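You operate a simulated robot arm through the tools that you are given. There is no shell and no other tool.

The job below is to be done with a simulated robot arm. You get a single attempt, and the scene is never put back.

Task
Load the red case into the storage drawer, then shut and latch it. Set down upright: what you pick out. Where these are worked on the way, their far stop is far enough and under half their travel is too little: storage drawer.

The check looks at the end state, three seconds after you hand in, the way a careful person would. Anything else that was tipped, shoved, dropped, spilled or broken makes it a failure.

Robot
A 6-joint arm with a two-finger gripper, fixed in place. Base frame: the origin is at the foot of the arm, x ahead of it, y to its left, z up. Units: m, rad, N and s.
Its first joint turns from -2.897 to 2.897 rad. Payload 3.43 kg.
The tool frame sits at the grasp point between the pads (the TCP): z along the fingers, y along the line on which they close. The tips reach 0.02 m beyond it. The gripper opens to 0.19 m. The gripper's body begins 0.248 m behind the TCP.
Orientation is that of the tool frame in the base frame, as a unit quaternion [x, y, z, w]. With the fingers straight down and closing along the base's y, the tool's x points along the base's -x, its y along +y and its z along -z.

Tools
- The arm moves only by the tool step_arm. Its argument "steps" is a list of rows, each an object of numbers (a shift or turn left out is 0, a gripper value left out holds the last): "x", "y", "z": the shift along the base's x, y, z in m; "wx", "wy", "wz": the turn, a rotation vector about the base's x, y, z in degrees; "hand": the opening, from 0 (shut) to 1 (fully open). In form: [{"x": .., "y": .., "z": .., "wx": .., "wy": .., "wz": .., "hand": ..}, ...]. A call has 1 to 20 rows; each row is the pose to reach, as a shift and turn from the pose commanded when the call began. A row lasts 0.2 s, in which the tool goes at most 0.05 m and 0.15 rad; a call with a longer step from one row to the next is refused whole, and so is a gripper value outside its range. A pose out of reach is approached as far as the arm can. The call stops where the force on the tool passes 40 N (or 10 N more than at its start, if that is more) or the arm is blocked; 0.2 s more then pass. The fingers move at their own pace (about 0.153 m/s each) and stop on an object; they squeeze with about 31 N. The grip force told is the motor's: it shows also when the fingers shut on nothing. Time passes only in rows, and 0.2 s behind the last, so rows that repeat a pose let the fingers close. It gives the time, the measured TCP pose, the force on the tool (base axes), the opening and the grip force at its end, in the units of the frame above (readings bear some noise), with the torque about the TCP (base axes, N m) and any sound that the robot's microphone picked up.
- Cameras (640 x 400 px; columns grow to the right, rows downward): "scene" is fixed at [0.2219, 0.5002, 1.6243]; the picture's right is [-0.89, -0.45, 0.00], its down [-0.24, 0.47, -0.85] and it looks along [0.39, -0.76, -0.53] (base axes); focal length 375 px, centre (320, 200). "wrist" rides on the gripper at [0.07, -0.008, -0.288] in the tool frame; the picture's right is [0.12, 0.99, 0.00], its down [-0.96, 0.11, -0.25] and it looks along [-0.25, 0.03, 0.97] (tool axes); focal length 261 px, centre (320, 200). There is no depth. A picture from a camera that has moved, and an enlarged one, comes with that camera's place and axes in the base frame and with its lens.
- grab_frame(camera): a new picture of that camera. The clock stands still meanwhile.
- slide_trunk(by): slides the trunk up (or, below 0, down) by that many m; the arm rides with it, the base frame stays. It gives what a move gives, with no picture.
- close_up(camera, box): a new picture of the part [left, top, right, bottom] of that camera's present view, enlarged. The clock stands still meanwhile.
- finish_job(): hands the job in; it is judged then, once.

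Places have to be worked out from the pictures, the camera data and where the tool is seen. Open the gripper and draw the arm clear of the work before you hand the job in, unless the task says otherwise.

The tools are called after ">>>" as name(argument=value, ...) on one line, values as JSON. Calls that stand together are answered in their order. step_arm: Moves the arm, as the interface text tells. Its arguments: {"type":"object","properties":{"steps":{"type":"array","items":{"type":"object","properties":{"x":{"type":"number"},"y":{"type":"number"},"z":{"type":"number"},"wx":{"type":"number"},"wy":{"type":"number"},"wz":{"type":"number"},"hand":{"type":"number"}}}}},"required":["steps"]} The other tools are called the same way: slide_trunk (by) slides the trunk up or down; grab_frame (camera) takes a picture; close_up (camera, box) takes an enlarged picture of a part of a camera's view; finish_job () hands the job in.

At the start:

```text
time_s: 0.0
ee_pos: [0.3742, -0.5271, 1.324]
ee_rot: [-0.001, 1.0, 0.0, 0.0]
contact_force: [0.7, -0.6, 1.2]
moment: [0.02, -0.02, 0.03]
finger_gap: 0.1899
grasp_force: 0.0
trunk travel left (down, up): [-0.3, 0.14]
```

scene: 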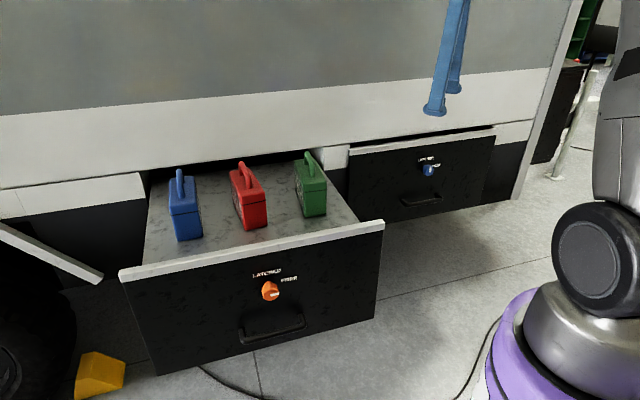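
wrist: 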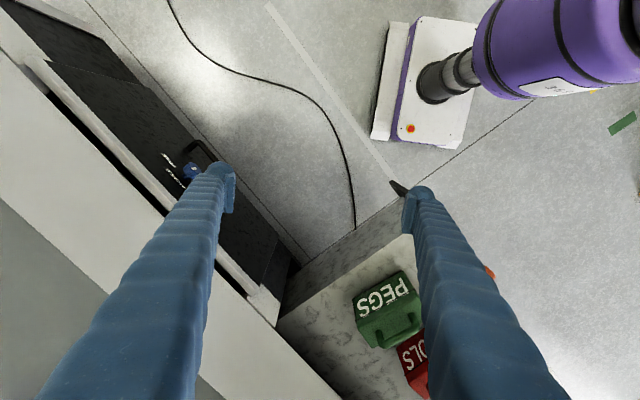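

I'll start by looking closely at the labels, knobs and both drawers.

>>> close_up(camera="scene", box=[330, 110, 530, 235])

>>> close_up(camera="scene", box=[110, 130, 400, 310])

>>> close_up(camera="scene", box=[200, 240, 360, 340])

>>> close_up(camera="wrist", box=[0, 0, 640, 400])

```text
3.20 times, centred on (430, 172) of scene
camera zoom: at [0.2219, 0.5002, 1.6243], right [-0.89, -0.45, 0.0], down [-0.24, 0.47, -0.85], along [0.39, -0.76, -0.53], focal length 1200 px, centre (-32, 288)
```

zoom: 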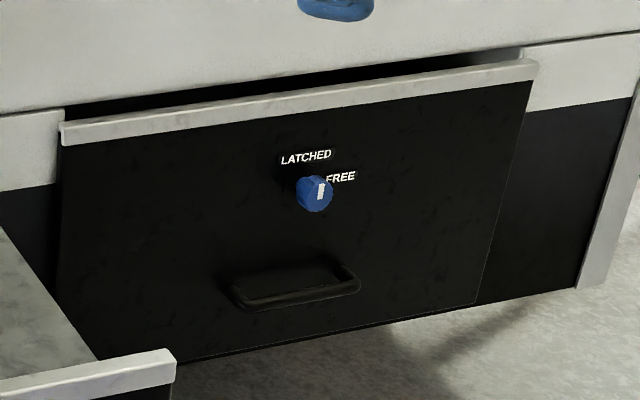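

```text
2.21 times, centred on (255, 220) of scene
camera zoom: at [0.2219, 0.5002, 1.6243], right [-0.89, -0.45, 0.0], down [-0.24, 0.47, -0.85], along [0.39, -0.76, -0.53], focal length 828 px, centre (463, 156)
```

zoom: 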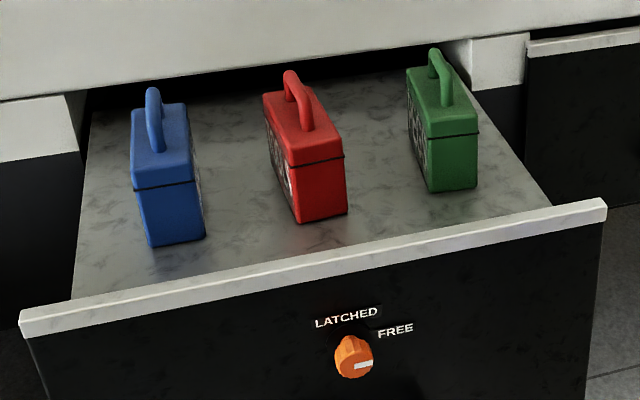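

```text
4.00 times, centred on (280, 290) of scene
camera zoom: at [0.2219, 0.5002, 1.6243], right [-0.89, -0.45, 0.0], down [-0.24, 0.47, -0.85], along [0.39, -0.76, -0.53], focal length 1500 px, centre (480, -160)
```

zoom: 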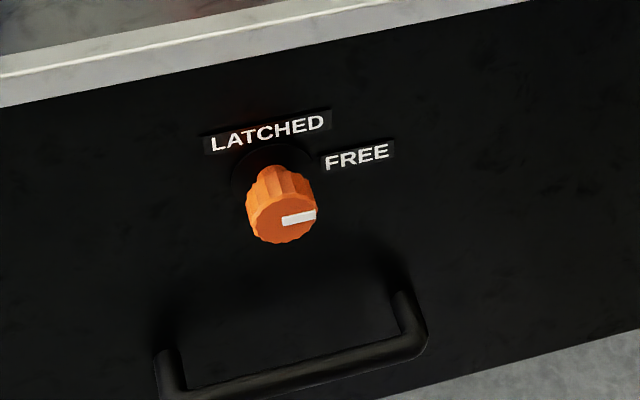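

```text
1.00 times, centred on (320, 200) of wrist (not enlarged: the box is as wide or as high as the picture)
camera zoom: at [0.3046, -0.5365, 1.613], right [-0.12, 0.99, 0.0], down [0.96, 0.12, 0.25], along [0.25, 0.03, -0.97], focal length 261 px, centre (320, 200)
```

zoom: 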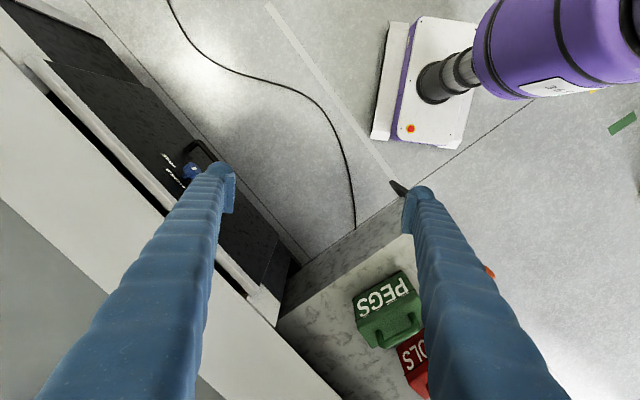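

Both the ajar black drawer with the blue knob and the open drawer with the orange knob need clarifying. I zoom on the wrist view around the blue knob and the cases for the label and knob states.

>>> close_up(camera="wrist", box=[120, 110, 280, 210])

>>> close_up(camera="wrist", box=[260, 200, 520, 400])

>>> close_up(camera="scene", box=[400, 140, 464, 180])

>>> close_up(camera="scene", box=[240, 260, 304, 300])

```text
4.00 times, centred on (200, 160) of wrist
camera zoom: at [0.3046, -0.5365, 1.613], right [-0.12, 0.99, 0.0], down [0.96, 0.12, 0.25], along [0.25, 0.03, -0.97], focal length 1043 px, centre (800, 360)
```

zoom: 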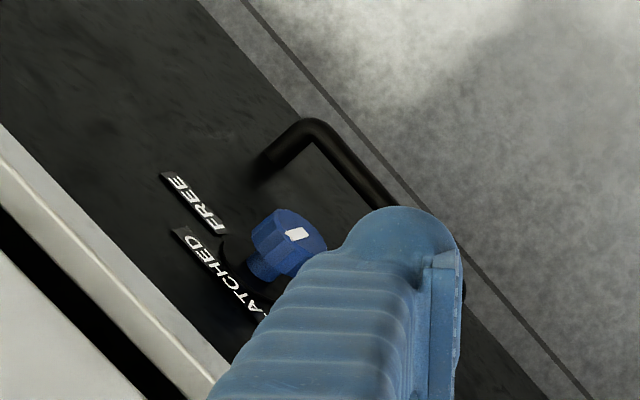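

```text
2.00 times, centred on (390, 300) of wrist
camera zoom: at [0.3046, -0.5365, 1.613], right [-0.12, 0.99, 0.0], down [0.96, 0.12, 0.25], along [0.25, 0.03, -0.97], focal length 521 px, centre (180, 0)
```

zoom: 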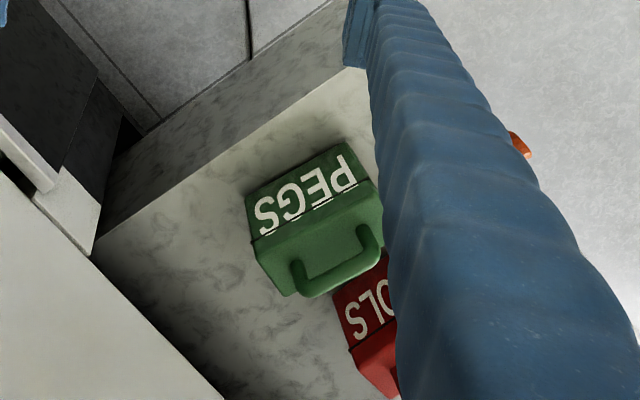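

```text
10.00 times, centred on (432, 160) of scene
camera zoom: at [0.2219, 0.5002, 1.6243], right [-0.89, -0.45, 0.0], down [-0.24, 0.47, -0.85], along [0.39, -0.76, -0.53], focal length 3750 px, centre (-800, 600)
```

zoom: 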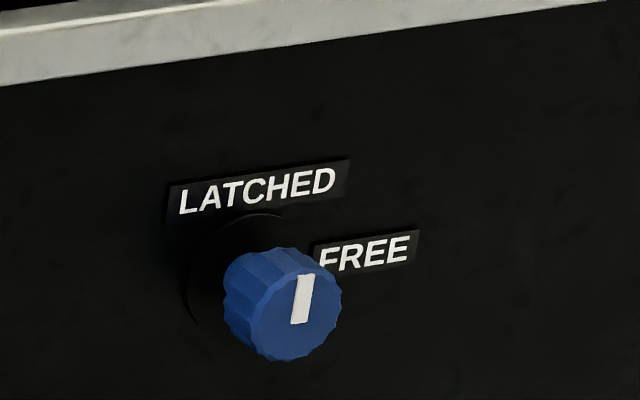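

```text
10.00 times, centred on (272, 280) of scene
camera zoom: at [0.2219, 0.5002, 1.6243], right [-0.89, -0.45, 0.0], down [-0.24, 0.47, -0.85], along [0.39, -0.76, -0.53], focal length 3750 px, centre (800, -600)
```

zoom: 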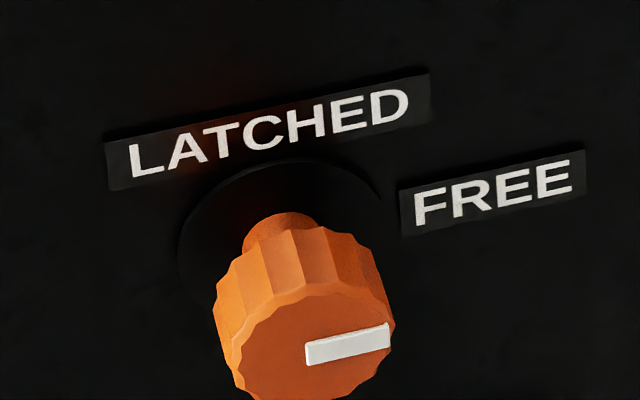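

The blue knob's pointer is up (LATCHED), and the orange one's is right (FREE). That makes the shut blue-knob drawer the storage drawer: free it, pull it open, load the red case, shut it and latch it. By triangulation the blue knob is near (0.44, -0.86, 0.95), with the wall normal about (-0.69, 0.72, 0). I'll tilt the tool toward that drawer in stages and look.

>>> step_arm(steps=[{"x": -0.012, "y": -0.01, "z": -0.02, "wx": -5.4, "wy": -5.17}, {"x": -0.024, "y": -0.02, "z": -0.04, "wx": -10.8, "wy": -10.35, "wz": 0}, {"x": -0.036, "y": -0.03, "z": -0.06, "wx": -16.2, "wy": -15.5}, {"x": -0.048, "y": -0.04, "z": -0.08, "wx": -21.6, "wy": -20.7}, {"x": -0.06, "y": -0.05, "z": -0.1, "wx": -27, "wy": -25.9}, {"x": -0.072, "y": -0.06, "z": -0.12, "wx": -32.4, "wy": -31}])

```text
time_s: 1.6
ee_pos: [0.2965, -0.5633, 1.2212]
ee_rot: [0.001, 0.945, -0.214, 0.249]
contact_force: [0.3, -0.4, -0.8]
moment: [-0.01, 0.04, -0.02]
finger_gap: 0.1898
grasp_force: 0.0
out of reach, approached as far as the arm can: row 6
trunk travel left (down, up): [-0.3, 0.14]
stopped in row 6: the arm was blocked; the commanded pose is now the measured one
```

The arm was blocked at about 38° of tilt at this radius. I check both cameras to see the arm's shape before choosing a better route.

>>> grab_frame(camera="scene")

>>> grab_frame(camera="wrist")

```text
taken
```

scene: 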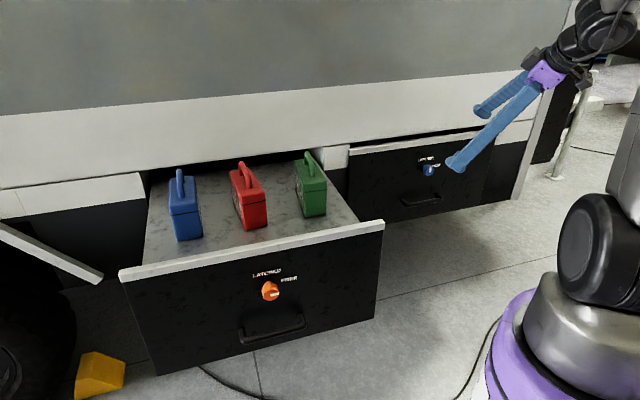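

```text
taken
camera wrist: at [0.0992, -0.4627, 1.4165], right [0.01, 0.89, -0.46], down [0.74, 0.3, 0.6], along [0.67, -0.34, -0.65], focal length 261 px, centre (320, 200)
```

wrist: 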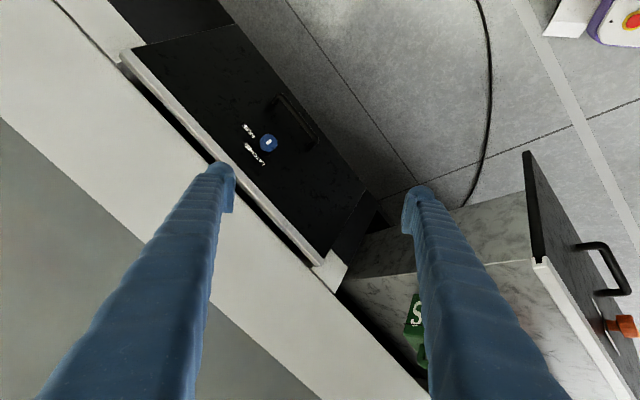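

Triangulating both views puts the blue drawer's rim ends at about (0.24, -1.15, 1.05) and (0.72, -0.69, 1.05), so n ≈ (-0.694, 0.72, 0). The knob face is near (0.436, -0.846, 0.957). The wrist was folded too close to the column, so I'll move outward and down first, then tilt further.

>>> step_arm(steps=[{"x": 0.007, "y": -0.027, "z": -0.034}, {"x": 0.014, "y": -0.055, "z": -0.068}, {"x": 0.02, "y": -0.082, "z": -0.102}, {"x": 0.027, "y": -0.11, "z": -0.136}, {"x": 0.034, "y": -0.137, "z": -0.171}])

```text
time_s: 2.8
ee_pos: [0.3318, -0.7228, 1.0733]
ee_rot: [0.003, 0.949, -0.196, 0.246]
contact_force: [-0.7, -0.9, 0.0]
moment: [0.01, 0.02, 0.07]
finger_gap: 0.1904
grasp_force: 0.1
out of reach, approached as far as the arm can: row 2, 3, 4, 5
trunk travel left (down, up): [-0.3, 0.14]
```

The reach limit looks like a wrist-pitch limit caused by the high shoulder. I'll lift the tool slightly, then lower the trunk so the forearm can be flatter for a forward-pointing tool.

>>> step_arm(steps=[{"z": 0.03}, {"z": 0.06}, {"z": 0.09}])

>>> slide_trunk(by=-0.2)

```text
time_s: 3.6
ee_pos: [0.331, -0.7197, 1.1629]
ee_rot: [0.002, 0.944, -0.213, 0.251]
contact_force: [-0.2, 0.8, 0.6]
moment: [-0.05, 0.0, 0.0]
finger_gap: 0.19
grasp_force: 0.1
trunk travel left (down, up): [-0.3, 0.14]
```

```text
time_s: 5.8
ee_pos: [0.3318, -0.7194, 0.9632]
ee_rot: [0.002, 0.944, -0.214, 0.25]
contact_force: [-0.3, 1.3, 0.6]
moment: [-0.03, -0.01, -0.02]
finger_gap: 0.1899
grasp_force: 0.1
trunk travel left (down, up): [-0.1, 0.34]
```

Now with the shoulder lower I tilt the remaining ~52° to bring the tool axis level along the wall's inward normal, holding the TCP about 0.16 m off the knob.

>>> step_arm(steps=[{"wx": -5.3, "wy": -5.1, "wz": -0.54}, {"wx": -10.6, "wy": -10.3, "wz": -1.1}, {"wx": -15.9, "wy": -15.4, "wz": -1.6}, {"wx": -21.3, "wy": -20.5, "wz": -2.2}, {"wx": -26.6, "wy": -25.6, "wz": -2.7}, {"wx": -31.9, "wy": -30.8, "wz": -3.3}, {"wx": -37.2, "wy": -35.9, "wz": -3.8}])

```text
time_s: 7.4
ee_pos: [0.3307, -0.7205, 0.962]
ee_rot: [0.004, 0.933, -0.237, 0.27]
contact_force: [-0.3, 0.4, 0.5]
moment: [-0.02, -0.01, 0.01]
finger_gap: 0.1899
grasp_force: 0.0
out of reach, approached as far as the arm can: row 1, 2, 3, 4, 5, 6, 7
trunk travel left (down, up): [-0.1, 0.34]
```

The tilt is stuck near 42°, which points to a wrist-joint limit rather than reach. I look at the arm's geometry in the scene camera to work out which joint is stopping it.

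>>> grab_frame(camera="scene")

>>> close_up(camera="scene", box=[440, 0, 640, 125])

>>> grab_frame(camera="wrist")

```text
taken
```

scene: 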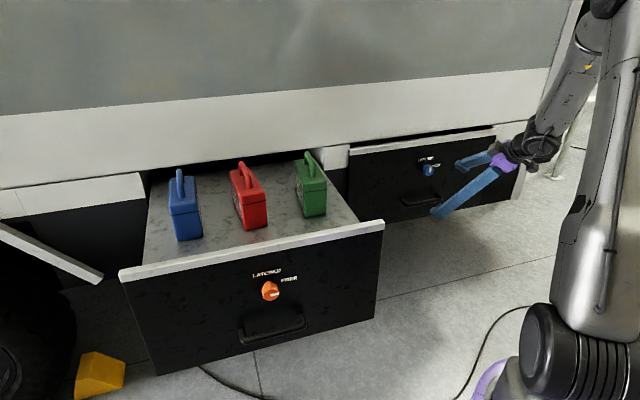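

```text
3.20 times, centred on (540, 62) of scene
camera zoom: at [0.2219, 0.5002, 1.6243], right [-0.89, -0.45, 0.0], down [-0.24, 0.47, -0.85], along [0.39, -0.76, -0.53], focal length 1200 px, centre (-384, 640)
```

zoom: 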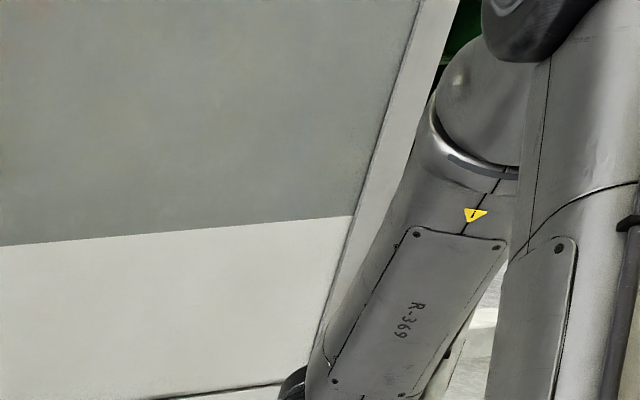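

```text
taken
camera wrist: at [0.1263, -0.6101, 1.1451], right [0.03, 0.87, -0.5], down [0.71, 0.33, 0.62], along [0.7, -0.37, -0.61], focal length 261 px, centre (320, 200)
```

wrist: 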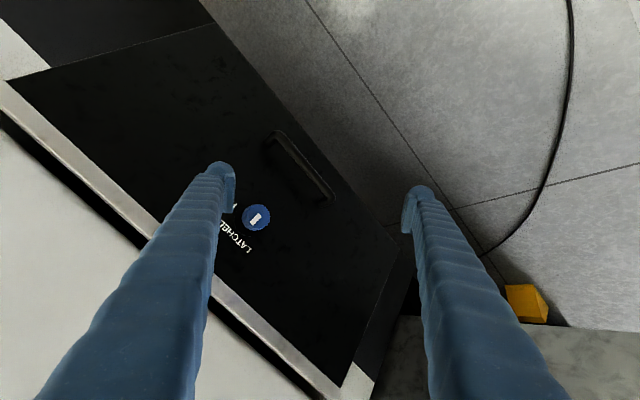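

The forearm (seen at about 40° from vertical) is nearly in line with the tool, so the wrist is at its straight-wrist singularity or limit. I'll steer the tool axis around it: swing it sideways toward +x first, then up and over to the wall normal.

>>> step_arm(steps=[{"wx": 1.65, "wy": -5.75, "wz": 4.6}, {"wx": 3.3, "wy": -11.5, "wz": 9.15}, {"wx": 4.95, "wy": -17.25, "wz": 13.7}, {"wx": 6.6, "wy": -23.0, "wz": 18.3}])

```text
time_s: 8.4
ee_pos: [0.3323, -0.7189, 0.9627]
ee_rot: [-0.082, 0.861, -0.131, 0.485]
contact_force: [-0.4, 0.8, 0.8]
moment: [-0.05, 0.07, -0.13]
finger_gap: 0.1899
grasp_force: 0.1
trunk travel left (down, up): [-0.1, 0.34]
```

That worked: the tool axis is now (0.86, -0.15, -0.50) with no limit hit. I continue raising it and swinging it toward the wall normal.

>>> step_arm(steps=[{"wx": -3.2, "wy": -4.05, "wz": -4.4}, {"wx": -6.45, "wy": -8.1, "wz": -8.8}, {"wx": -9.7, "wy": -12.15, "wz": -13.2}, {"wx": -12.9, "wy": -16.2, "wz": -17.6}])

```text
time_s: 9.4
ee_pos: [0.3301, -0.7324, 0.9739]
ee_rot: [-0.057, 0.845, -0.167, 0.504]
contact_force: [0.2, 0.1, -0.3]
moment: [-0.03, 0.0, -0.01]
finger_gap: 0.1899
grasp_force: 0.0
out of reach, approached as far as the arm can: row 1, 2, 3, 4
trunk travel left (down, up): [-0.1, 0.34]
```

The tool is now pitched about 64° but stops again, so the limiting joint isn't clear. I test rolling about the tool axis, which shows whether the last wrist joint is the one at its limit.

>>> step_arm(steps=[{"wx": 6.97, "wy": -1.8, "wz": -3.47}, {"wx": 13.9, "wy": -3.6, "wz": -6.9}, {"wx": 20.9, "wy": -5.4, "wz": -10.4}])

>>> step_arm(steps=[{"wx": -6.97, "wy": 1.8, "wz": 3.47}, {"wx": -13.9, "wy": 3.6, "wz": 6.9}, {"wx": -20.9, "wy": 5.4, "wz": 10.4}])

```text
time_s: 10.2
ee_pos: [0.3296, -0.7335, 0.9748]
ee_rot: [0.121, 0.838, -0.059, 0.528]
contact_force: [-0.5, 0.5, -0.6]
moment: [0.03, 0.02, -0.06]
finger_gap: 0.1899
grasp_force: 0.0
trunk travel left (down, up): [-0.1, 0.34]
```

```text
time_s: 11.0
ee_pos: [0.3304, -0.7344, 0.9761]
ee_rot: [-0.058, 0.846, -0.167, 0.504]
contact_force: [-0.8, 0.2, -0.5]
moment: [-0.04, -0.02, -0.01]
finger_gap: 0.1898
grasp_force: 0.1
trunk travel left (down, up): [-0.1, 0.34]
```

Rolling is free both ways, so the last joint isn't limiting. I look at the arm's shape again.

>>> close_up(camera="scene", box=[400, 0, 640, 150])

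>>> close_up(camera="scene", box=[400, 100, 640, 250])

>>> close_up(camera="scene", box=[400, 250, 640, 400])

```text
2.67 times, centred on (520, 75) of scene
camera zoom: at [0.2219, 0.5002, 1.6243], right [-0.89, -0.45, 0.0], down [-0.24, 0.47, -0.85], along [0.39, -0.76, -0.53], focal length 1000 px, centre (-213, 533)
```

zoom: 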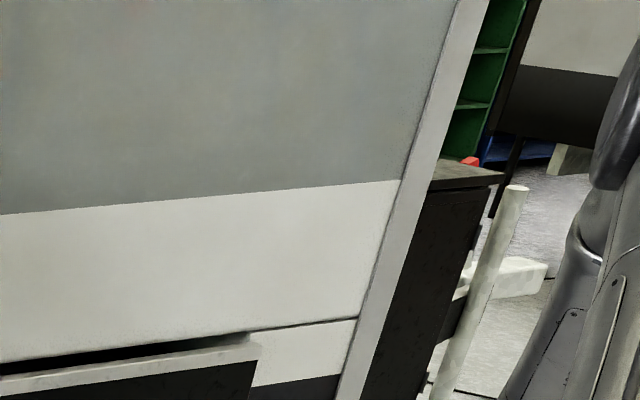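

```text
2.67 times, centred on (520, 175) of scene
camera zoom: at [0.2219, 0.5002, 1.6243], right [-0.89, -0.45, 0.0], down [-0.24, 0.47, -0.85], along [0.39, -0.76, -0.53], focal length 1000 px, centre (-213, 267)
```

zoom: 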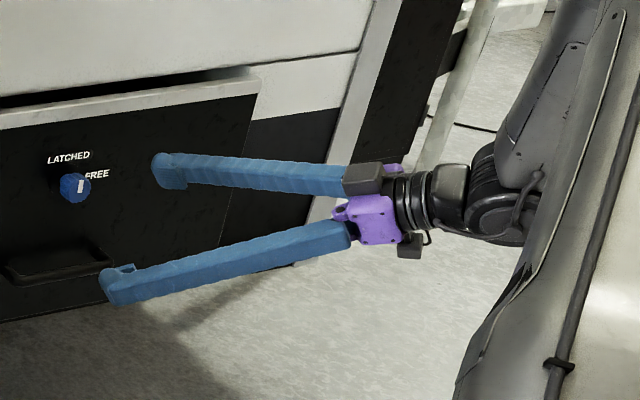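

```text
2.67 times, centred on (520, 325) of scene
camera zoom: at [0.2219, 0.5002, 1.6243], right [-0.89, -0.45, 0.0], down [-0.24, 0.47, -0.85], along [0.39, -0.76, -0.53], focal length 1000 px, centre (-213, -133)
```

zoom: 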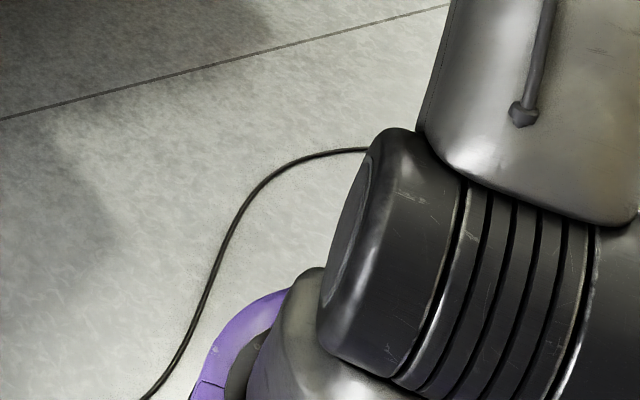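

Geometry from these pictures suggests the forearm roll has run to about 90°, because I crossed the straight-wrist line off the arm's plane. I'll go back to a near-down tool tilted within the arm's own vertical plane (azimuth about -66°). From there I'll try to pass through the straight-wrist pose radially.

>>> step_arm(steps=[{"z": 0.01, "wx": 0.72, "wy": 7.2, "wz": -2.3}, {"z": 0.02, "wx": 1.45, "wy": 14.4, "wz": -4.6}, {"z": 0.03, "wx": 2.17, "wy": 21.6, "wz": -6.9}, {"z": 0.04, "wx": 2.9, "wy": 28.9, "wz": -9.1}, {"z": 0.05, "wx": 3.6, "wy": 36.1, "wz": -11.4}, {"z": 0.06, "wx": 4.35, "wy": 43.3, "wz": -13.7}, {"z": 0.06, "wx": 5.07, "wy": 50.5, "wz": -16.0}])

```text
time_s: 12.6
ee_pos: [0.3307, -0.733, 1.0343]
ee_rot: [0.013, 0.985, -0.157, 0.07]
contact_force: [0.5, -0.8, 0.4]
moment: [0.01, 0.0, -0.02]
finger_gap: 0.1902
grasp_force: 0.1
trunk travel left (down, up): [-0.1, 0.34]
```

Tool is at 20° tilt in the radial plane. Now I tilt 50° more in that same vertical plane.

>>> step_arm(steps=[{"wx": -6.5, "wy": -2.94}, {"wx": -13.0, "wy": -5.9}, {"wx": -19.5, "wy": -8.8}, {"wx": -26.0, "wy": -11.8}, {"wx": -32.6, "wy": -14.7}, {"wx": -39.1, "wy": -17.6}, {"wx": -45.6, "wy": -20.6}])

```text
time_s: 14.2
ee_pos: [0.3301, -0.7321, 1.0332]
ee_rot: [0.012, 0.819, -0.519, 0.242]
contact_force: [0.6, 0.9, 0.7]
moment: [-0.01, 0.03, -0.03]
finger_gap: 0.1901
grasp_force: 0.1
out of reach, approached as far as the arm can: row 3
trunk travel left (down, up): [-0.1, 0.34]
```

Passing radially worked: the tool is now at 70° tilt. Next I swing it onto the wall normal, level, at knob height.

>>> step_arm(steps=[{"z": -0.015, "wx": -2.96, "wy": -2.85, "wz": 3.82}, {"z": -0.03, "wx": -5.92, "wy": -5.7, "wz": 7.64}, {"z": -0.045, "wx": -8.88, "wy": -8.55, "wz": 11.46}, {"z": -0.06, "wx": -11.84, "wy": -11.4, "wz": 15.28}, {"z": -0.076, "wx": -14.8, "wy": -14.25, "wz": 19.1}])

>>> grab_frame(camera="wrist")

>>> grab_frame(camera="scene")

```text
time_s: 15.4
ee_pos: [0.3306, -0.7336, 0.9587]
ee_rot: [-0.091, 0.7, -0.568, 0.423]
contact_force: [0.0, 0.4, 0.6]
moment: [0.09, 0.07, -0.09]
finger_gap: 0.1901
grasp_force: 0.0
trunk travel left (down, up): [-0.1, 0.34]
```

```text
taken
camera wrist: at [0.084, -0.5737, 0.9324], right [0.28, 0.26, -0.92], down [0.47, 0.8, 0.37], along [0.84, -0.54, 0.1], focal length 261 px, centre (320, 200)
```

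wrist: 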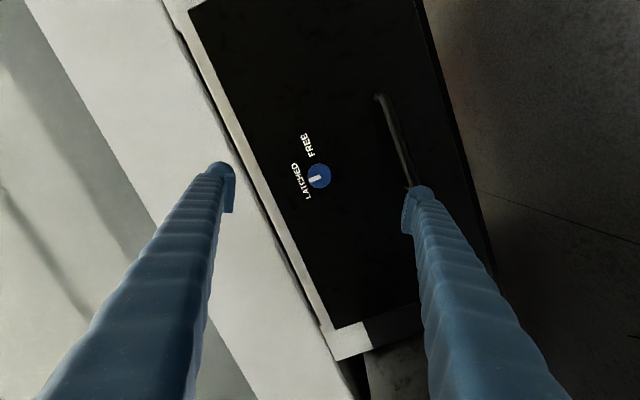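

```text
taken
```

scene: 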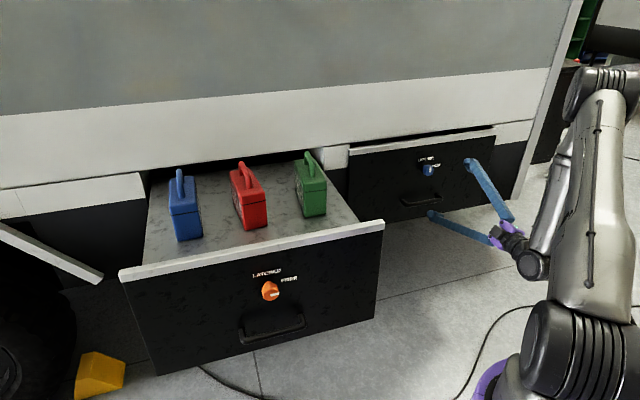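

The tool now points squarely at the knob: its axis (0.696, -0.718, 0.00) passes within millimetres of the triangulated knob at (0.4365, -0.846, 0.958). I zoom in to check the pointer, the labels and the handle.

>>> close_up(camera="wrist", box=[280, 120, 376, 180])

>>> close_up(camera="wrist", box=[160, 0, 480, 200])

>>> close_up(camera="scene", box=[400, 130, 528, 210])

```text
6.67 times, centred on (328, 150) of wrist
camera zoom: at [0.084, -0.5737, 0.9324], right [0.28, 0.26, -0.92], down [0.47, 0.8, 0.37], along [0.84, -0.54, 0.1], focal length 1738 px, centre (267, 533)
```

zoom: 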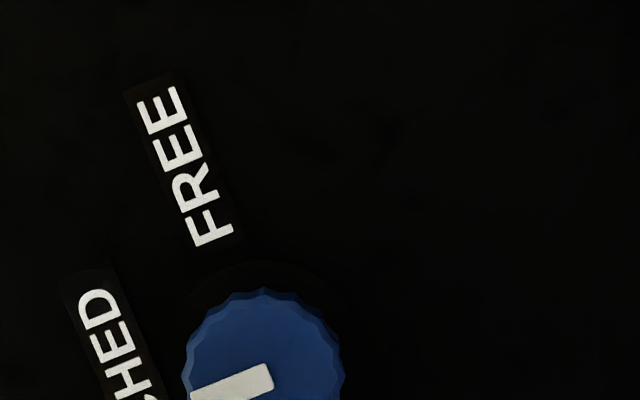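

```text
2.00 times, centred on (320, 100) of wrist
camera zoom: at [0.084, -0.5737, 0.9324], right [0.28, 0.26, -0.92], down [0.47, 0.8, 0.37], along [0.84, -0.54, 0.1], focal length 521 px, centre (320, 400)
```

zoom: 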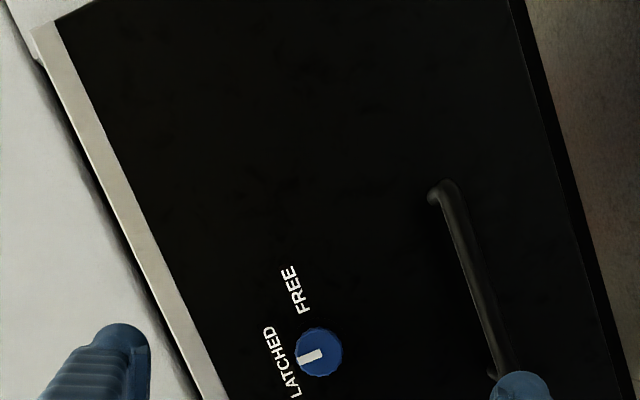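

```text
5.00 times, centred on (464, 170) of scene
camera zoom: at [0.2219, 0.5002, 1.6243], right [-0.89, -0.45, 0.0], down [-0.24, 0.47, -0.85], along [0.39, -0.76, -0.53], focal length 1875 px, centre (-400, 350)
```

zoom: 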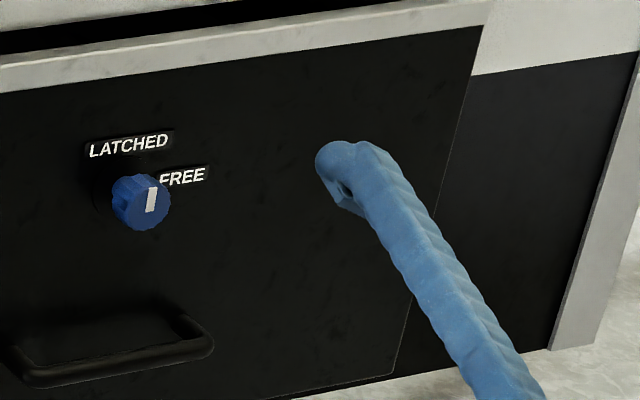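

The pointer is straight up at LATCHED, and FREE is 90° clockwise as seen from the front, on the -u side. I roll the tool back about 29° so the fingers straddle the knob top and bottom, narrow the opening to 8 cm, and check alignment.

>>> step_arm(steps=[{"wx": -5.1, "wy": 5.25, "hand": 0.42}, {"wx": -10.2, "wy": 10.5}, {"wx": -15.3, "wy": 15.75}, {"wx": -20.4, "wy": 21.0}, {"wx": -20.4, "wy": 21.0}])

>>> grab_frame(camera="wrist")

```text
time_s: 16.6
ee_pos: [0.3299, -0.7342, 0.9601]
ee_rot: [0.265, -0.654, 0.657, -0.266]
contact_force: [0.4, -0.5, 0.3]
moment: [0.01, -0.02, -0.01]
finger_gap: 0.0799
grasp_force: 0.0
trunk travel left (down, up): [-0.1, 0.34]
```

```text
taken
camera wrist: at [0.0803, -0.5776, 0.9676], right [-0.08, -0.08, -0.99], down [0.52, 0.85, -0.12], along [0.85, -0.53, -0.03], focal length 261 px, centre (320, 200)
```

wrist: 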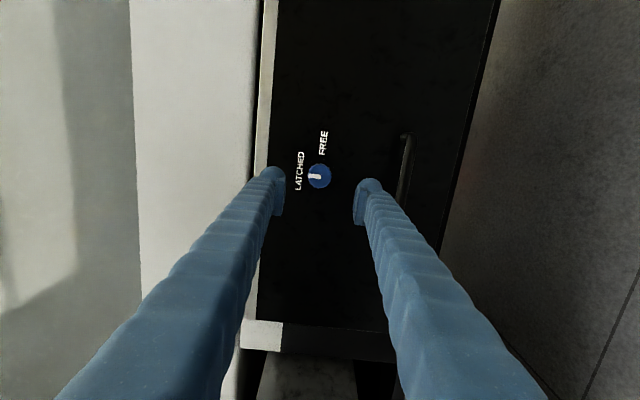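

Fingers straddle the knob evenly. I advance 0.165 m along the tool axis so the pads surround the knob's cap, without touching the panel.

>>> step_arm(steps=[{"x": 0.0278, "y": -0.0287}, {"x": 0.0557, "y": -0.0575}, {"x": 0.0835, "y": -0.0862, "z": -0.001}, {"x": 0.1, "y": -0.1032, "z": -0.001}, {"x": 0.1148, "y": -0.1185, "z": -0.001}])

>>> grab_frame(camera="wrist")

>>> close_up(camera="scene", box=[400, 130, 528, 210])

```text
time_s: 17.8
ee_pos: [0.4388, -0.8487, 0.9561]
ee_rot: [0.264, -0.655, 0.657, -0.265]
contact_force: [-6.9, 7.2, 1.0]
moment: [0.11, 0.01, 0.11]
finger_gap: 0.0785
grasp_force: 0.0
trunk travel left (down, up): [-0.1, 0.34]
stopped in row 5: the force on the tool passed its limit at 82 N (the readings are from after the stop); the commanded pose is now the measured one
```

```text
taken
camera wrist: at [0.1901, -0.692, 0.9647], right [-0.08, -0.08, -0.99], down [0.52, 0.85, -0.11], along [0.85, -0.53, -0.03], focal length 261 px, centre (320, 200)
```

wrist: 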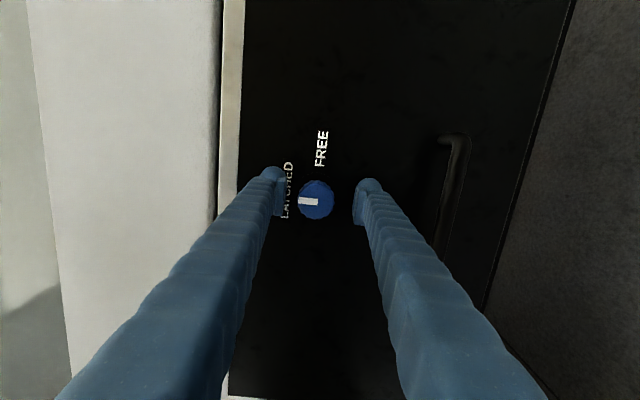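

```text
5.00 times, centred on (464, 170) of scene
camera zoom: at [0.2219, 0.5002, 1.6243], right [-0.89, -0.45, 0.0], down [-0.24, 0.47, -0.85], along [0.39, -0.76, -0.53], focal length 1875 px, centre (-400, 350)
```

zoom: 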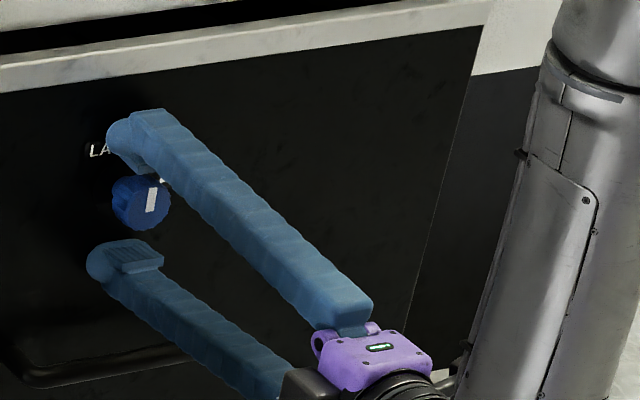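

The fingertips met the panel with the pads alongside the knob cap (the knob face is at about TCP depth). I back off 4 mm to relieve contact, then close on the knob.

>>> step_arm(steps=[{"x": -0.0028, "y": 0.0029}, {"x": -0.0028, "y": 0.0029, "hand": 0.1}, {"x": -0.0028, "y": 0.0029, "hand": 0.1}, {"x": -0.0028, "y": 0.0029, "hand": 0.1}])

>>> grab_frame(camera="wrist")

>>> close_up(camera="scene", box=[400, 130, 528, 210])

```text
time_s: 18.8
ee_pos: [0.439, -0.846, 0.9605]
ee_rot: [0.264, -0.654, 0.657, -0.266]
contact_force: [0.5, -3.8, 28.6]
moment: [-0.04, -0.02, 0.39]
finger_gap: 0.0362
grasp_force: 45.2
trunk travel left (down, up): [-0.1, 0.34]
```

```text
taken
camera wrist: at [0.188, -0.6896, 0.9676], right [-0.08, -0.09, -0.99], down [0.52, 0.85, -0.12], along [0.85, -0.53, -0.02], focal length 261 px, centre (320, 200)
```

wrist: 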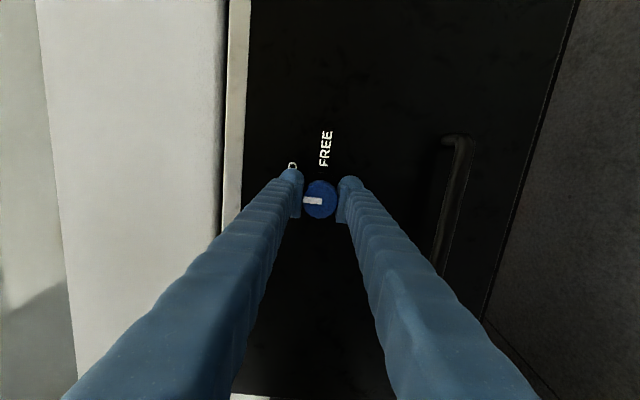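

```text
5.00 times, centred on (464, 170) of scene
camera zoom: at [0.2219, 0.5002, 1.6243], right [-0.89, -0.45, 0.0], down [-0.24, 0.47, -0.85], along [0.39, -0.76, -0.53], focal length 1875 px, centre (-400, 350)
```

zoom: 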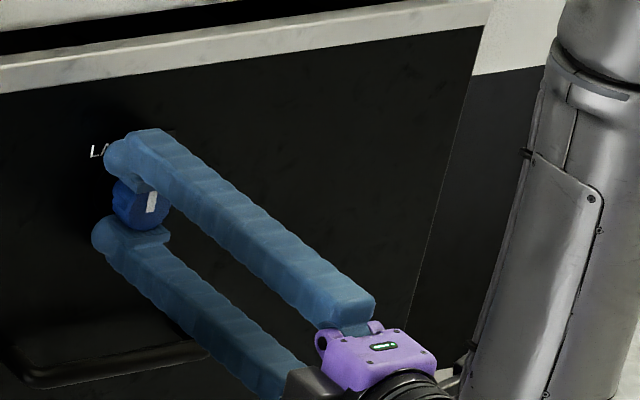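

The fingers hold the 36 mm knob with 45 N motor force, and the tool is being pushed up about 4 mm, so the knob centre is at z ≈ 0.9605. I shift the command up to relieve the side force before turning.

>>> step_arm(steps=[{"z": 0.003}, {"z": 0.0048}, {"z": 0.0048}])

```text
time_s: 19.6
ee_pos: [0.4374, -0.8454, 0.9601]
ee_rot: [-0.263, 0.656, -0.656, 0.265]
contact_force: [-4.5, -5.9, 15.8]
moment: [-0.27, -0.24, -0.4]
finger_gap: 0.0358
grasp_force: 44.9
trunk travel left (down, up): [-0.1, 0.34]
```

Side force halved. I start turning clockwise (positive about the tool axis), first 32°.

>>> step_arm(steps=[{"z": 0.001, "wx": 5.57, "wy": -5.74}, {"z": 0.001, "wx": 11.1, "wy": -11.5}, {"z": 0.001, "wx": 16.7, "wy": -17.2}, {"z": 0.001, "wx": 22.3, "wy": -23.0}])

>>> grab_frame(camera="wrist")

```text
time_s: 20.6
ee_pos: [0.437, -0.8453, 0.9599]
ee_rot: [-0.072, 0.704, -0.556, 0.436]
contact_force: [-6.1, -8.2, 3.7]
moment: [0.15, 0.19, -0.3]
finger_gap: 0.036
grasp_force: 45.5
trunk travel left (down, up): [-0.1, 0.34]
```

```text
taken
camera wrist: at [0.1924, -0.6848, 0.9314], right [0.31, 0.3, -0.9], down [0.46, 0.78, 0.42], along [0.83, -0.54, 0.1], focal length 261 px, centre (320, 200)
```

wrist: 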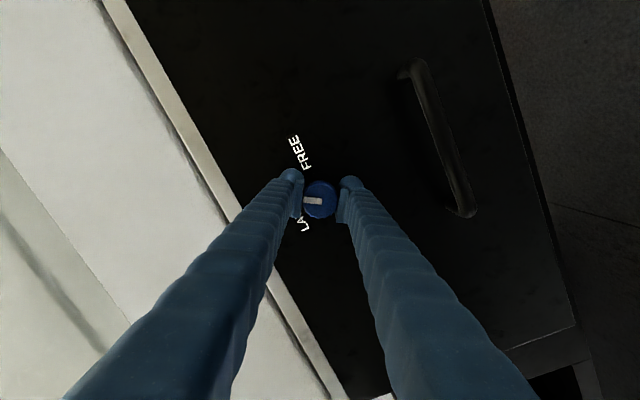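

The knob is turning with the gripper, with its mark still aligned to the left finger. I continue the remaining 58°.

>>> step_arm(steps=[{"wx": 5.78, "wy": -5.96}, {"wx": 11.5, "wy": -11.9}, {"wx": 17.3, "wy": -17.9}, {"wx": 23.1, "wy": -23.8}, {"wx": 28.9, "wy": -29.8}, {"wx": 34.7, "wy": -35.8}, {"wx": 40.4, "wy": -41.7}])

>>> grab_frame(camera="wrist")

>>> close_up(camera="scene", box=[400, 130, 528, 210])

```text
time_s: 22.2
ee_pos: [0.438, -0.8466, 0.9613]
ee_rot: [0.279, 0.651, -0.274, 0.651]
contact_force: [-13.0, -7.2, 1.7]
moment: [-0.36, 0.78, 0.32]
finger_gap: 0.0359
grasp_force: 44.8
trunk travel left (down, up): [-0.1, 0.34]
```

```text
taken
camera wrist: at [0.2325, -0.647, 0.8919], right [0.71, 0.69, -0.11], down [-0.09, 0.25, 0.96], along [0.69, -0.68, 0.24], focal length 261 px, centre (320, 200)
```

wrist: 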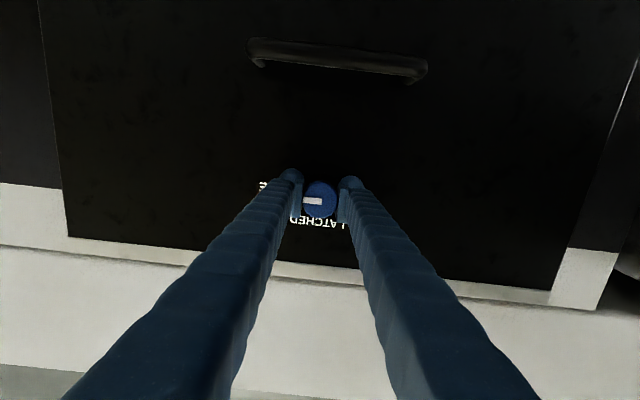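

```text
5.00 times, centred on (464, 170) of scene
camera zoom: at [0.2219, 0.5002, 1.6243], right [-0.89, -0.45, 0.0], down [-0.24, 0.47, -0.85], along [0.39, -0.76, -0.53], focal length 1875 px, centre (-400, 350)
```

zoom: 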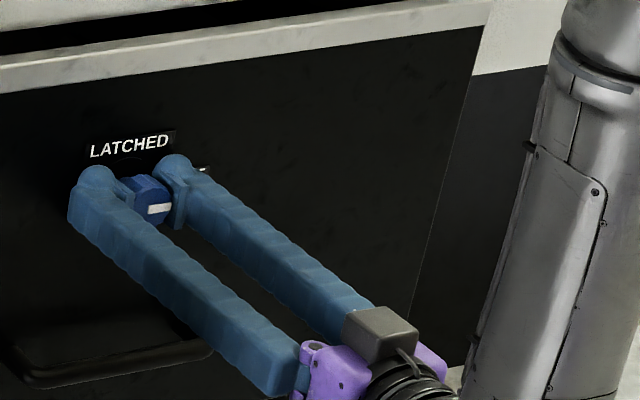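

The knob's mark now points right at FREE, and a -0.8 N·m reaction about the axis suggests it is at its stop. I open the fingers and retreat along the normal, then look at the result.

>>> step_arm(steps=[{"hand": 0.42}, {"hand": 0.42}, {"x": -0.0278, "y": 0.0287}, {"x": -0.0557, "y": 0.0575}, {"x": -0.0835, "y": 0.0862}])

>>> grab_frame(camera="wrist")

>>> close_up(camera="scene", box=[336, 110, 528, 230])

```text
time_s: 23.4
ee_pos: [0.3543, -0.7586, 0.9597]
ee_rot: [0.278, 0.651, -0.274, 0.651]
contact_force: [1.1, -0.2, 0.7]
moment: [0.01, -0.04, -0.02]
finger_gap: 0.0795
grasp_force: 0.1
trunk travel left (down, up): [-0.1, 0.34]
```

```text
taken
camera wrist: at [0.1489, -0.5593, 0.8906], right [0.71, 0.69, -0.12], down [-0.09, 0.25, 0.96], along [0.7, -0.68, 0.24], focal length 261 px, centre (320, 200)
```

wrist: 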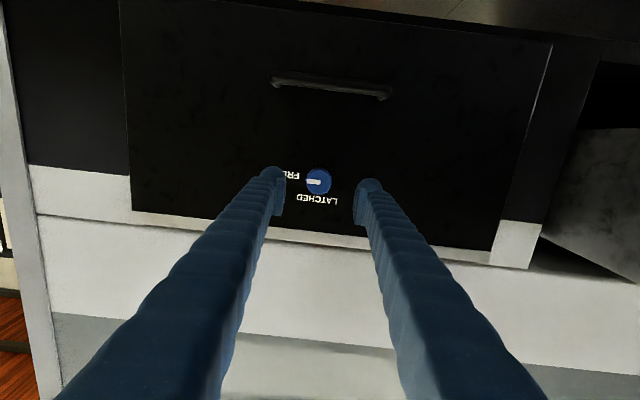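

```text
3.33 times, centred on (432, 170) of scene
camera zoom: at [0.2219, 0.5002, 1.6243], right [-0.89, -0.45, 0.0], down [-0.24, 0.47, -0.85], along [0.39, -0.76, -0.53], focal length 1250 px, centre (-53, 300)
```

zoom: 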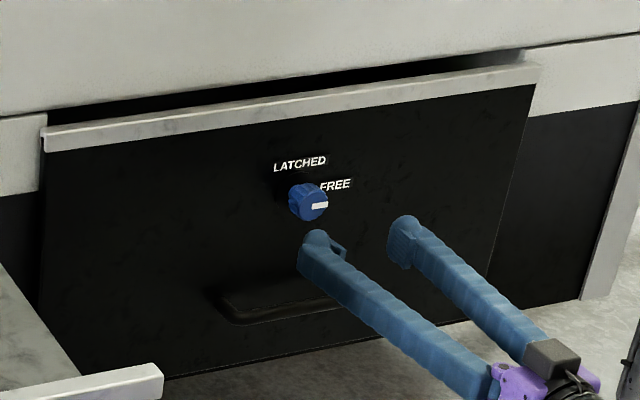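

The knob is at FREE. The handle bar triangulates to about (0.435, -0.842, 0.818), with its front at normal distance ~0.91. I roll the tool back 90° so the fingers close vertically, and lower to handle height.

>>> step_arm(steps=[{"wx": -5.22, "wy": 5.38, "z": -0.012}, {"wx": -10.44, "wy": 10.77, "z": -0.024}, {"wx": -15.66, "wy": 16.15, "z": -0.036}, {"wx": -20.9, "wy": 21.5, "z": -0.048}, {"wx": -26.1, "wy": 26.9, "z": -0.06}, {"wx": -31.3, "wy": 32.3, "z": -0.072}, {"wx": -36.5, "wy": 37.7, "z": -0.084}, {"wx": -41.8, "wy": 43.1, "z": -0.096}, {"wx": -47.0, "wy": 48.5, "z": -0.108}, {"wx": -52.2, "wy": 53.8, "z": -0.12}, {"wx": -57.4, "wy": 59.2, "z": -0.132}, {"wx": -62.6, "wy": 64.6, "z": -0.142}])

>>> grab_frame(camera="wrist")

>>> close_up(camera="scene", box=[336, 130, 528, 250])

```text
time_s: 26.0
ee_pos: [0.3533, -0.7592, 0.8191]
ee_rot: [-0.264, 0.656, -0.655, 0.266]
contact_force: [0.1, -0.2, 0.4]
moment: [-0.02, 0.03, -0.01]
finger_gap: 0.08
grasp_force: 0.0
trunk travel left (down, up): [-0.1, 0.34]
```

```text
taken
camera wrist: at [0.1051, -0.6028, 0.8281], right [-0.08, -0.08, -0.99], down [0.52, 0.85, -0.11], along [0.85, -0.53, -0.03], focal length 261 px, centre (320, 200)
```

wrist: 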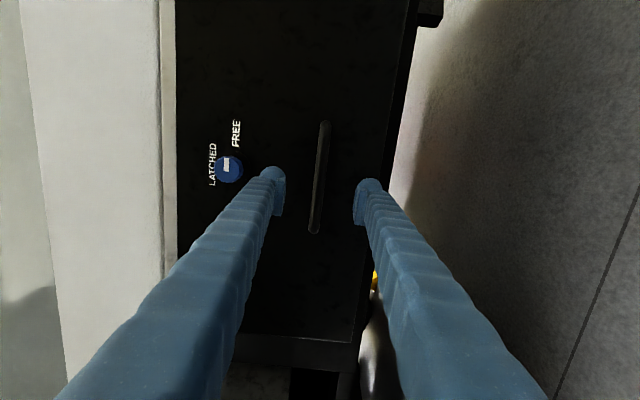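

```text
3.33 times, centred on (432, 190) of scene
camera zoom: at [0.2219, 0.5002, 1.6243], right [-0.89, -0.45, 0.0], down [-0.24, 0.47, -0.85], along [0.39, -0.76, -0.53], focal length 1250 px, centre (-53, 233)
```

zoom: 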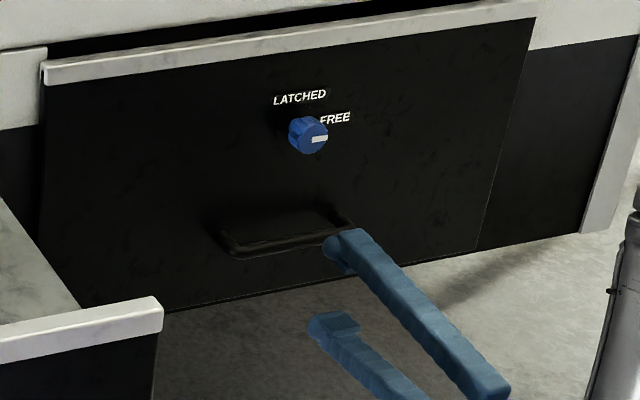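

The bar sits centred between the fingers. I advance 0.112 m slowly at the end, keeping the tips short of the panel.

>>> step_arm(steps=[{"x": 0.0264, "y": -0.0272}, {"x": 0.0522, "y": -0.0538}, {"x": 0.066, "y": -0.068}, {"x": 0.073, "y": -0.0753}, {"x": 0.078, "y": -0.0804}])

>>> grab_frame(camera="wrist")

>>> close_up(camera="scene", box=[336, 130, 528, 250])

```text
time_s: 27.2
ee_pos: [0.4321, -0.8403, 0.8189]
ee_rot: [-0.263, 0.656, -0.655, 0.266]
contact_force: [-0.2, 0.8, 0.5]
moment: [0.0, 0.0, -0.02]
finger_gap: 0.0799
grasp_force: 0.1
trunk travel left (down, up): [-0.1, 0.34]
```

```text
taken
camera wrist: at [0.1829, -0.6843, 0.8286], right [-0.08, -0.08, -0.99], down [0.52, 0.85, -0.11], along [0.85, -0.53, -0.03], focal length 261 px, centre (320, 200)
```

wrist: 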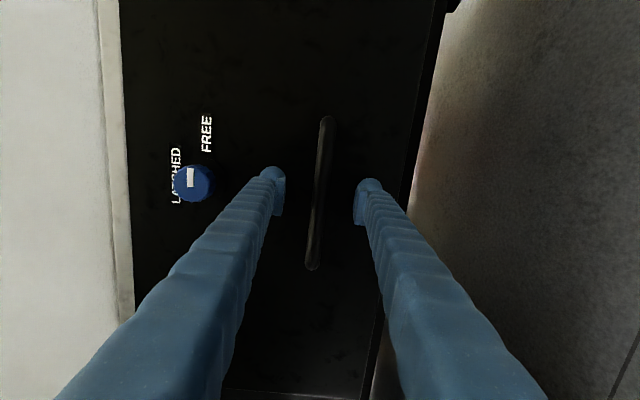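

```text
3.33 times, centred on (432, 190) of scene
camera zoom: at [0.2219, 0.5002, 1.6243], right [-0.89, -0.45, 0.0], down [-0.24, 0.47, -0.85], along [0.39, -0.76, -0.53], focal length 1250 px, centre (-53, 233)
```

zoom: 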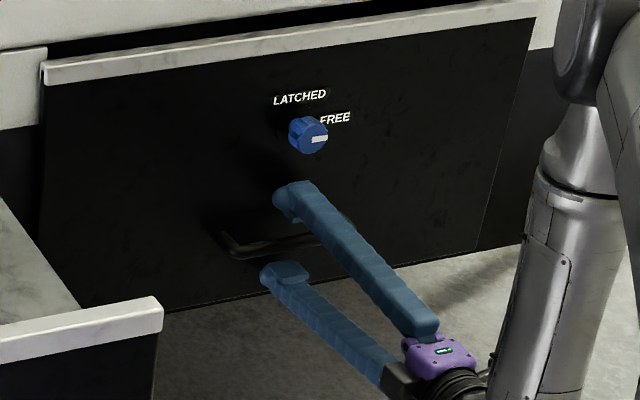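

The bar sits about 1.5 cm behind the TCP inside the pads. I back off 8 mm and close on it.

>>> step_arm(steps=[{"x": -0.0056, "y": 0.0058}, {"x": -0.0056, "y": 0.0058, "hand": 0.0}, {"x": -0.0056, "y": 0.0058, "hand": 0.0}, {"x": -0.0056, "y": 0.0058, "hand": 0.0}])

>>> grab_frame(camera="wrist")

```text
time_s: 28.2
ee_pos: [0.4275, -0.8357, 0.8202]
ee_rot: [-0.263, 0.656, -0.656, 0.266]
contact_force: [2.9, -2.9, 9.4]
moment: [-0.35, 0.4, 0.08]
finger_gap: 0.0134
grasp_force: 45.2
trunk travel left (down, up): [-0.1, 0.34]
```

```text
taken
camera wrist: at [0.1777, -0.6777, 0.8286], right [-0.08, -0.08, -0.99], down [0.52, 0.85, -0.11], along [0.85, -0.53, -0.03], focal length 261 px, centre (320, 200)
```

wrist: 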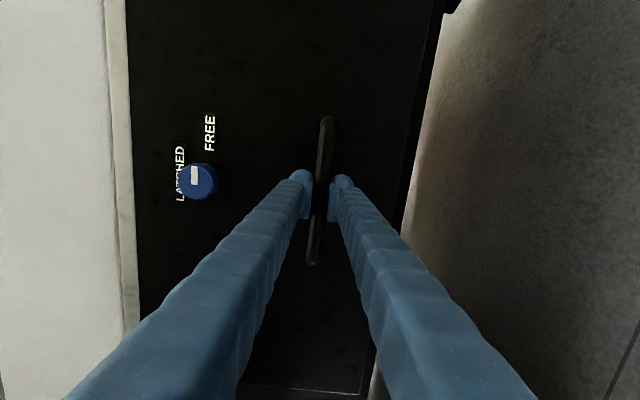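

Bar gripped (13 mm gap, 45 N). I pull out along the wall normal, 0.10 m first.

>>> step_arm(steps=[{"x": -0.0139, "y": 0.0144}, {"x": -0.0278, "y": 0.0288}, {"x": -0.0416, "y": 0.0432}, {"x": -0.0555, "y": 0.0576}, {"x": -0.0694, "y": 0.072}])

>>> grab_frame(camera="scene")

```text
time_s: 29.4
ee_pos: [0.3557, -0.7634, 0.8195]
ee_rot: [-0.263, 0.656, -0.655, 0.266]
contact_force: [-12.9, -8.2, 9.2]
moment: [-0.29, 0.42, 0.39]
finger_gap: 0.0133
grasp_force: 44.6
trunk travel left (down, up): [-0.1, 0.34]
```

```text
taken
```

scene: 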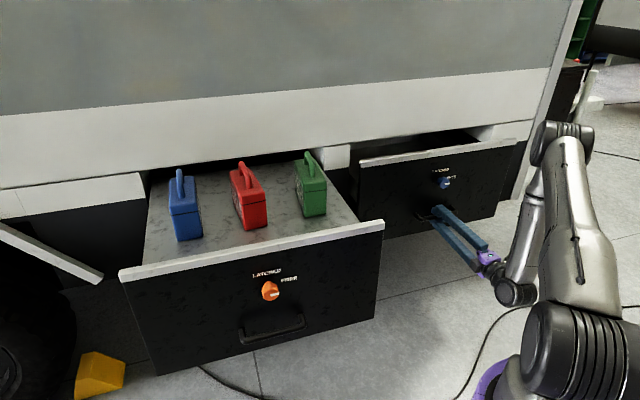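

The drawer slid out ~0.10 m. The side reaction and the measured direction show the true slide axis is close to (-0.707, 0.707). I keep pulling along that.

>>> step_arm(steps=[{"x": -0.018, "y": 0.015}, {"x": -0.036, "y": 0.033}, {"x": -0.054, "y": 0.051}, {"x": -0.072, "y": 0.069}])

```text
time_s: 30.4
ee_pos: [0.286, -0.693, 0.8189]
ee_rot: [0.263, -0.655, 0.656, -0.267]
contact_force: [-6.6, -3.2, 21.8]
moment: [-0.16, 0.27, -0.12]
finger_gap: 0.0135
grasp_force: 44.6
trunk travel left (down, up): [-0.1, 0.34]
```

Another 0.10 m came out freely (total ~0.20 m). I continue with a small upward relief for the vertical load.

>>> step_arm(steps=[{"x": -0.015, "y": 0.015, "z": 0.002}, {"x": -0.03, "y": 0.03, "z": 0.003}, {"x": -0.045, "y": 0.045, "z": 0.003}, {"x": -0.06, "y": 0.06, "z": 0.003}])

>>> grab_frame(camera="scene")

```text
time_s: 31.4
ee_pos: [0.2265, -0.6332, 0.8192]
ee_rot: [-0.263, 0.656, -0.655, 0.266]
contact_force: [-15.9, -13.0, -7.8]
moment: [-0.38, 0.42, -0.41]
finger_gap: 0.0132
grasp_force: 44.6
trunk travel left (down, up): [-0.1, 0.34]
```

```text
taken
```

scene: 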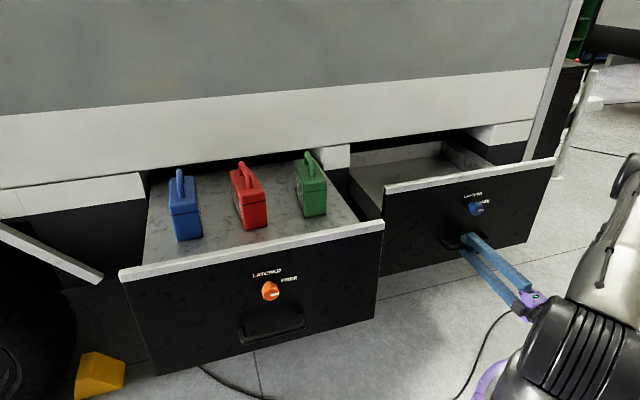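

The drawer is ~0.285 m out and its tray interior is visible. I keep pulling while the arm allows, with a small side-load correction.

>>> step_arm(steps=[{"x": -0.0145, "y": 0.0115, "z": -0.001}, {"x": -0.0285, "y": 0.0255, "z": -0.001}, {"x": -0.0425, "y": 0.0395, "z": -0.001}, {"x": -0.0565, "y": 0.0535, "z": -0.001}])

```text
time_s: 32.4
ee_pos: [0.1719, -0.5797, 0.819]
ee_rot: [-0.265, 0.655, -0.654, 0.269]
contact_force: [15.9, 19.0, -7.8]
moment: [-0.49, 0.33, 0.35]
finger_gap: 0.0134
grasp_force: 44.7
trunk travel left (down, up): [-0.1, 0.34]
```

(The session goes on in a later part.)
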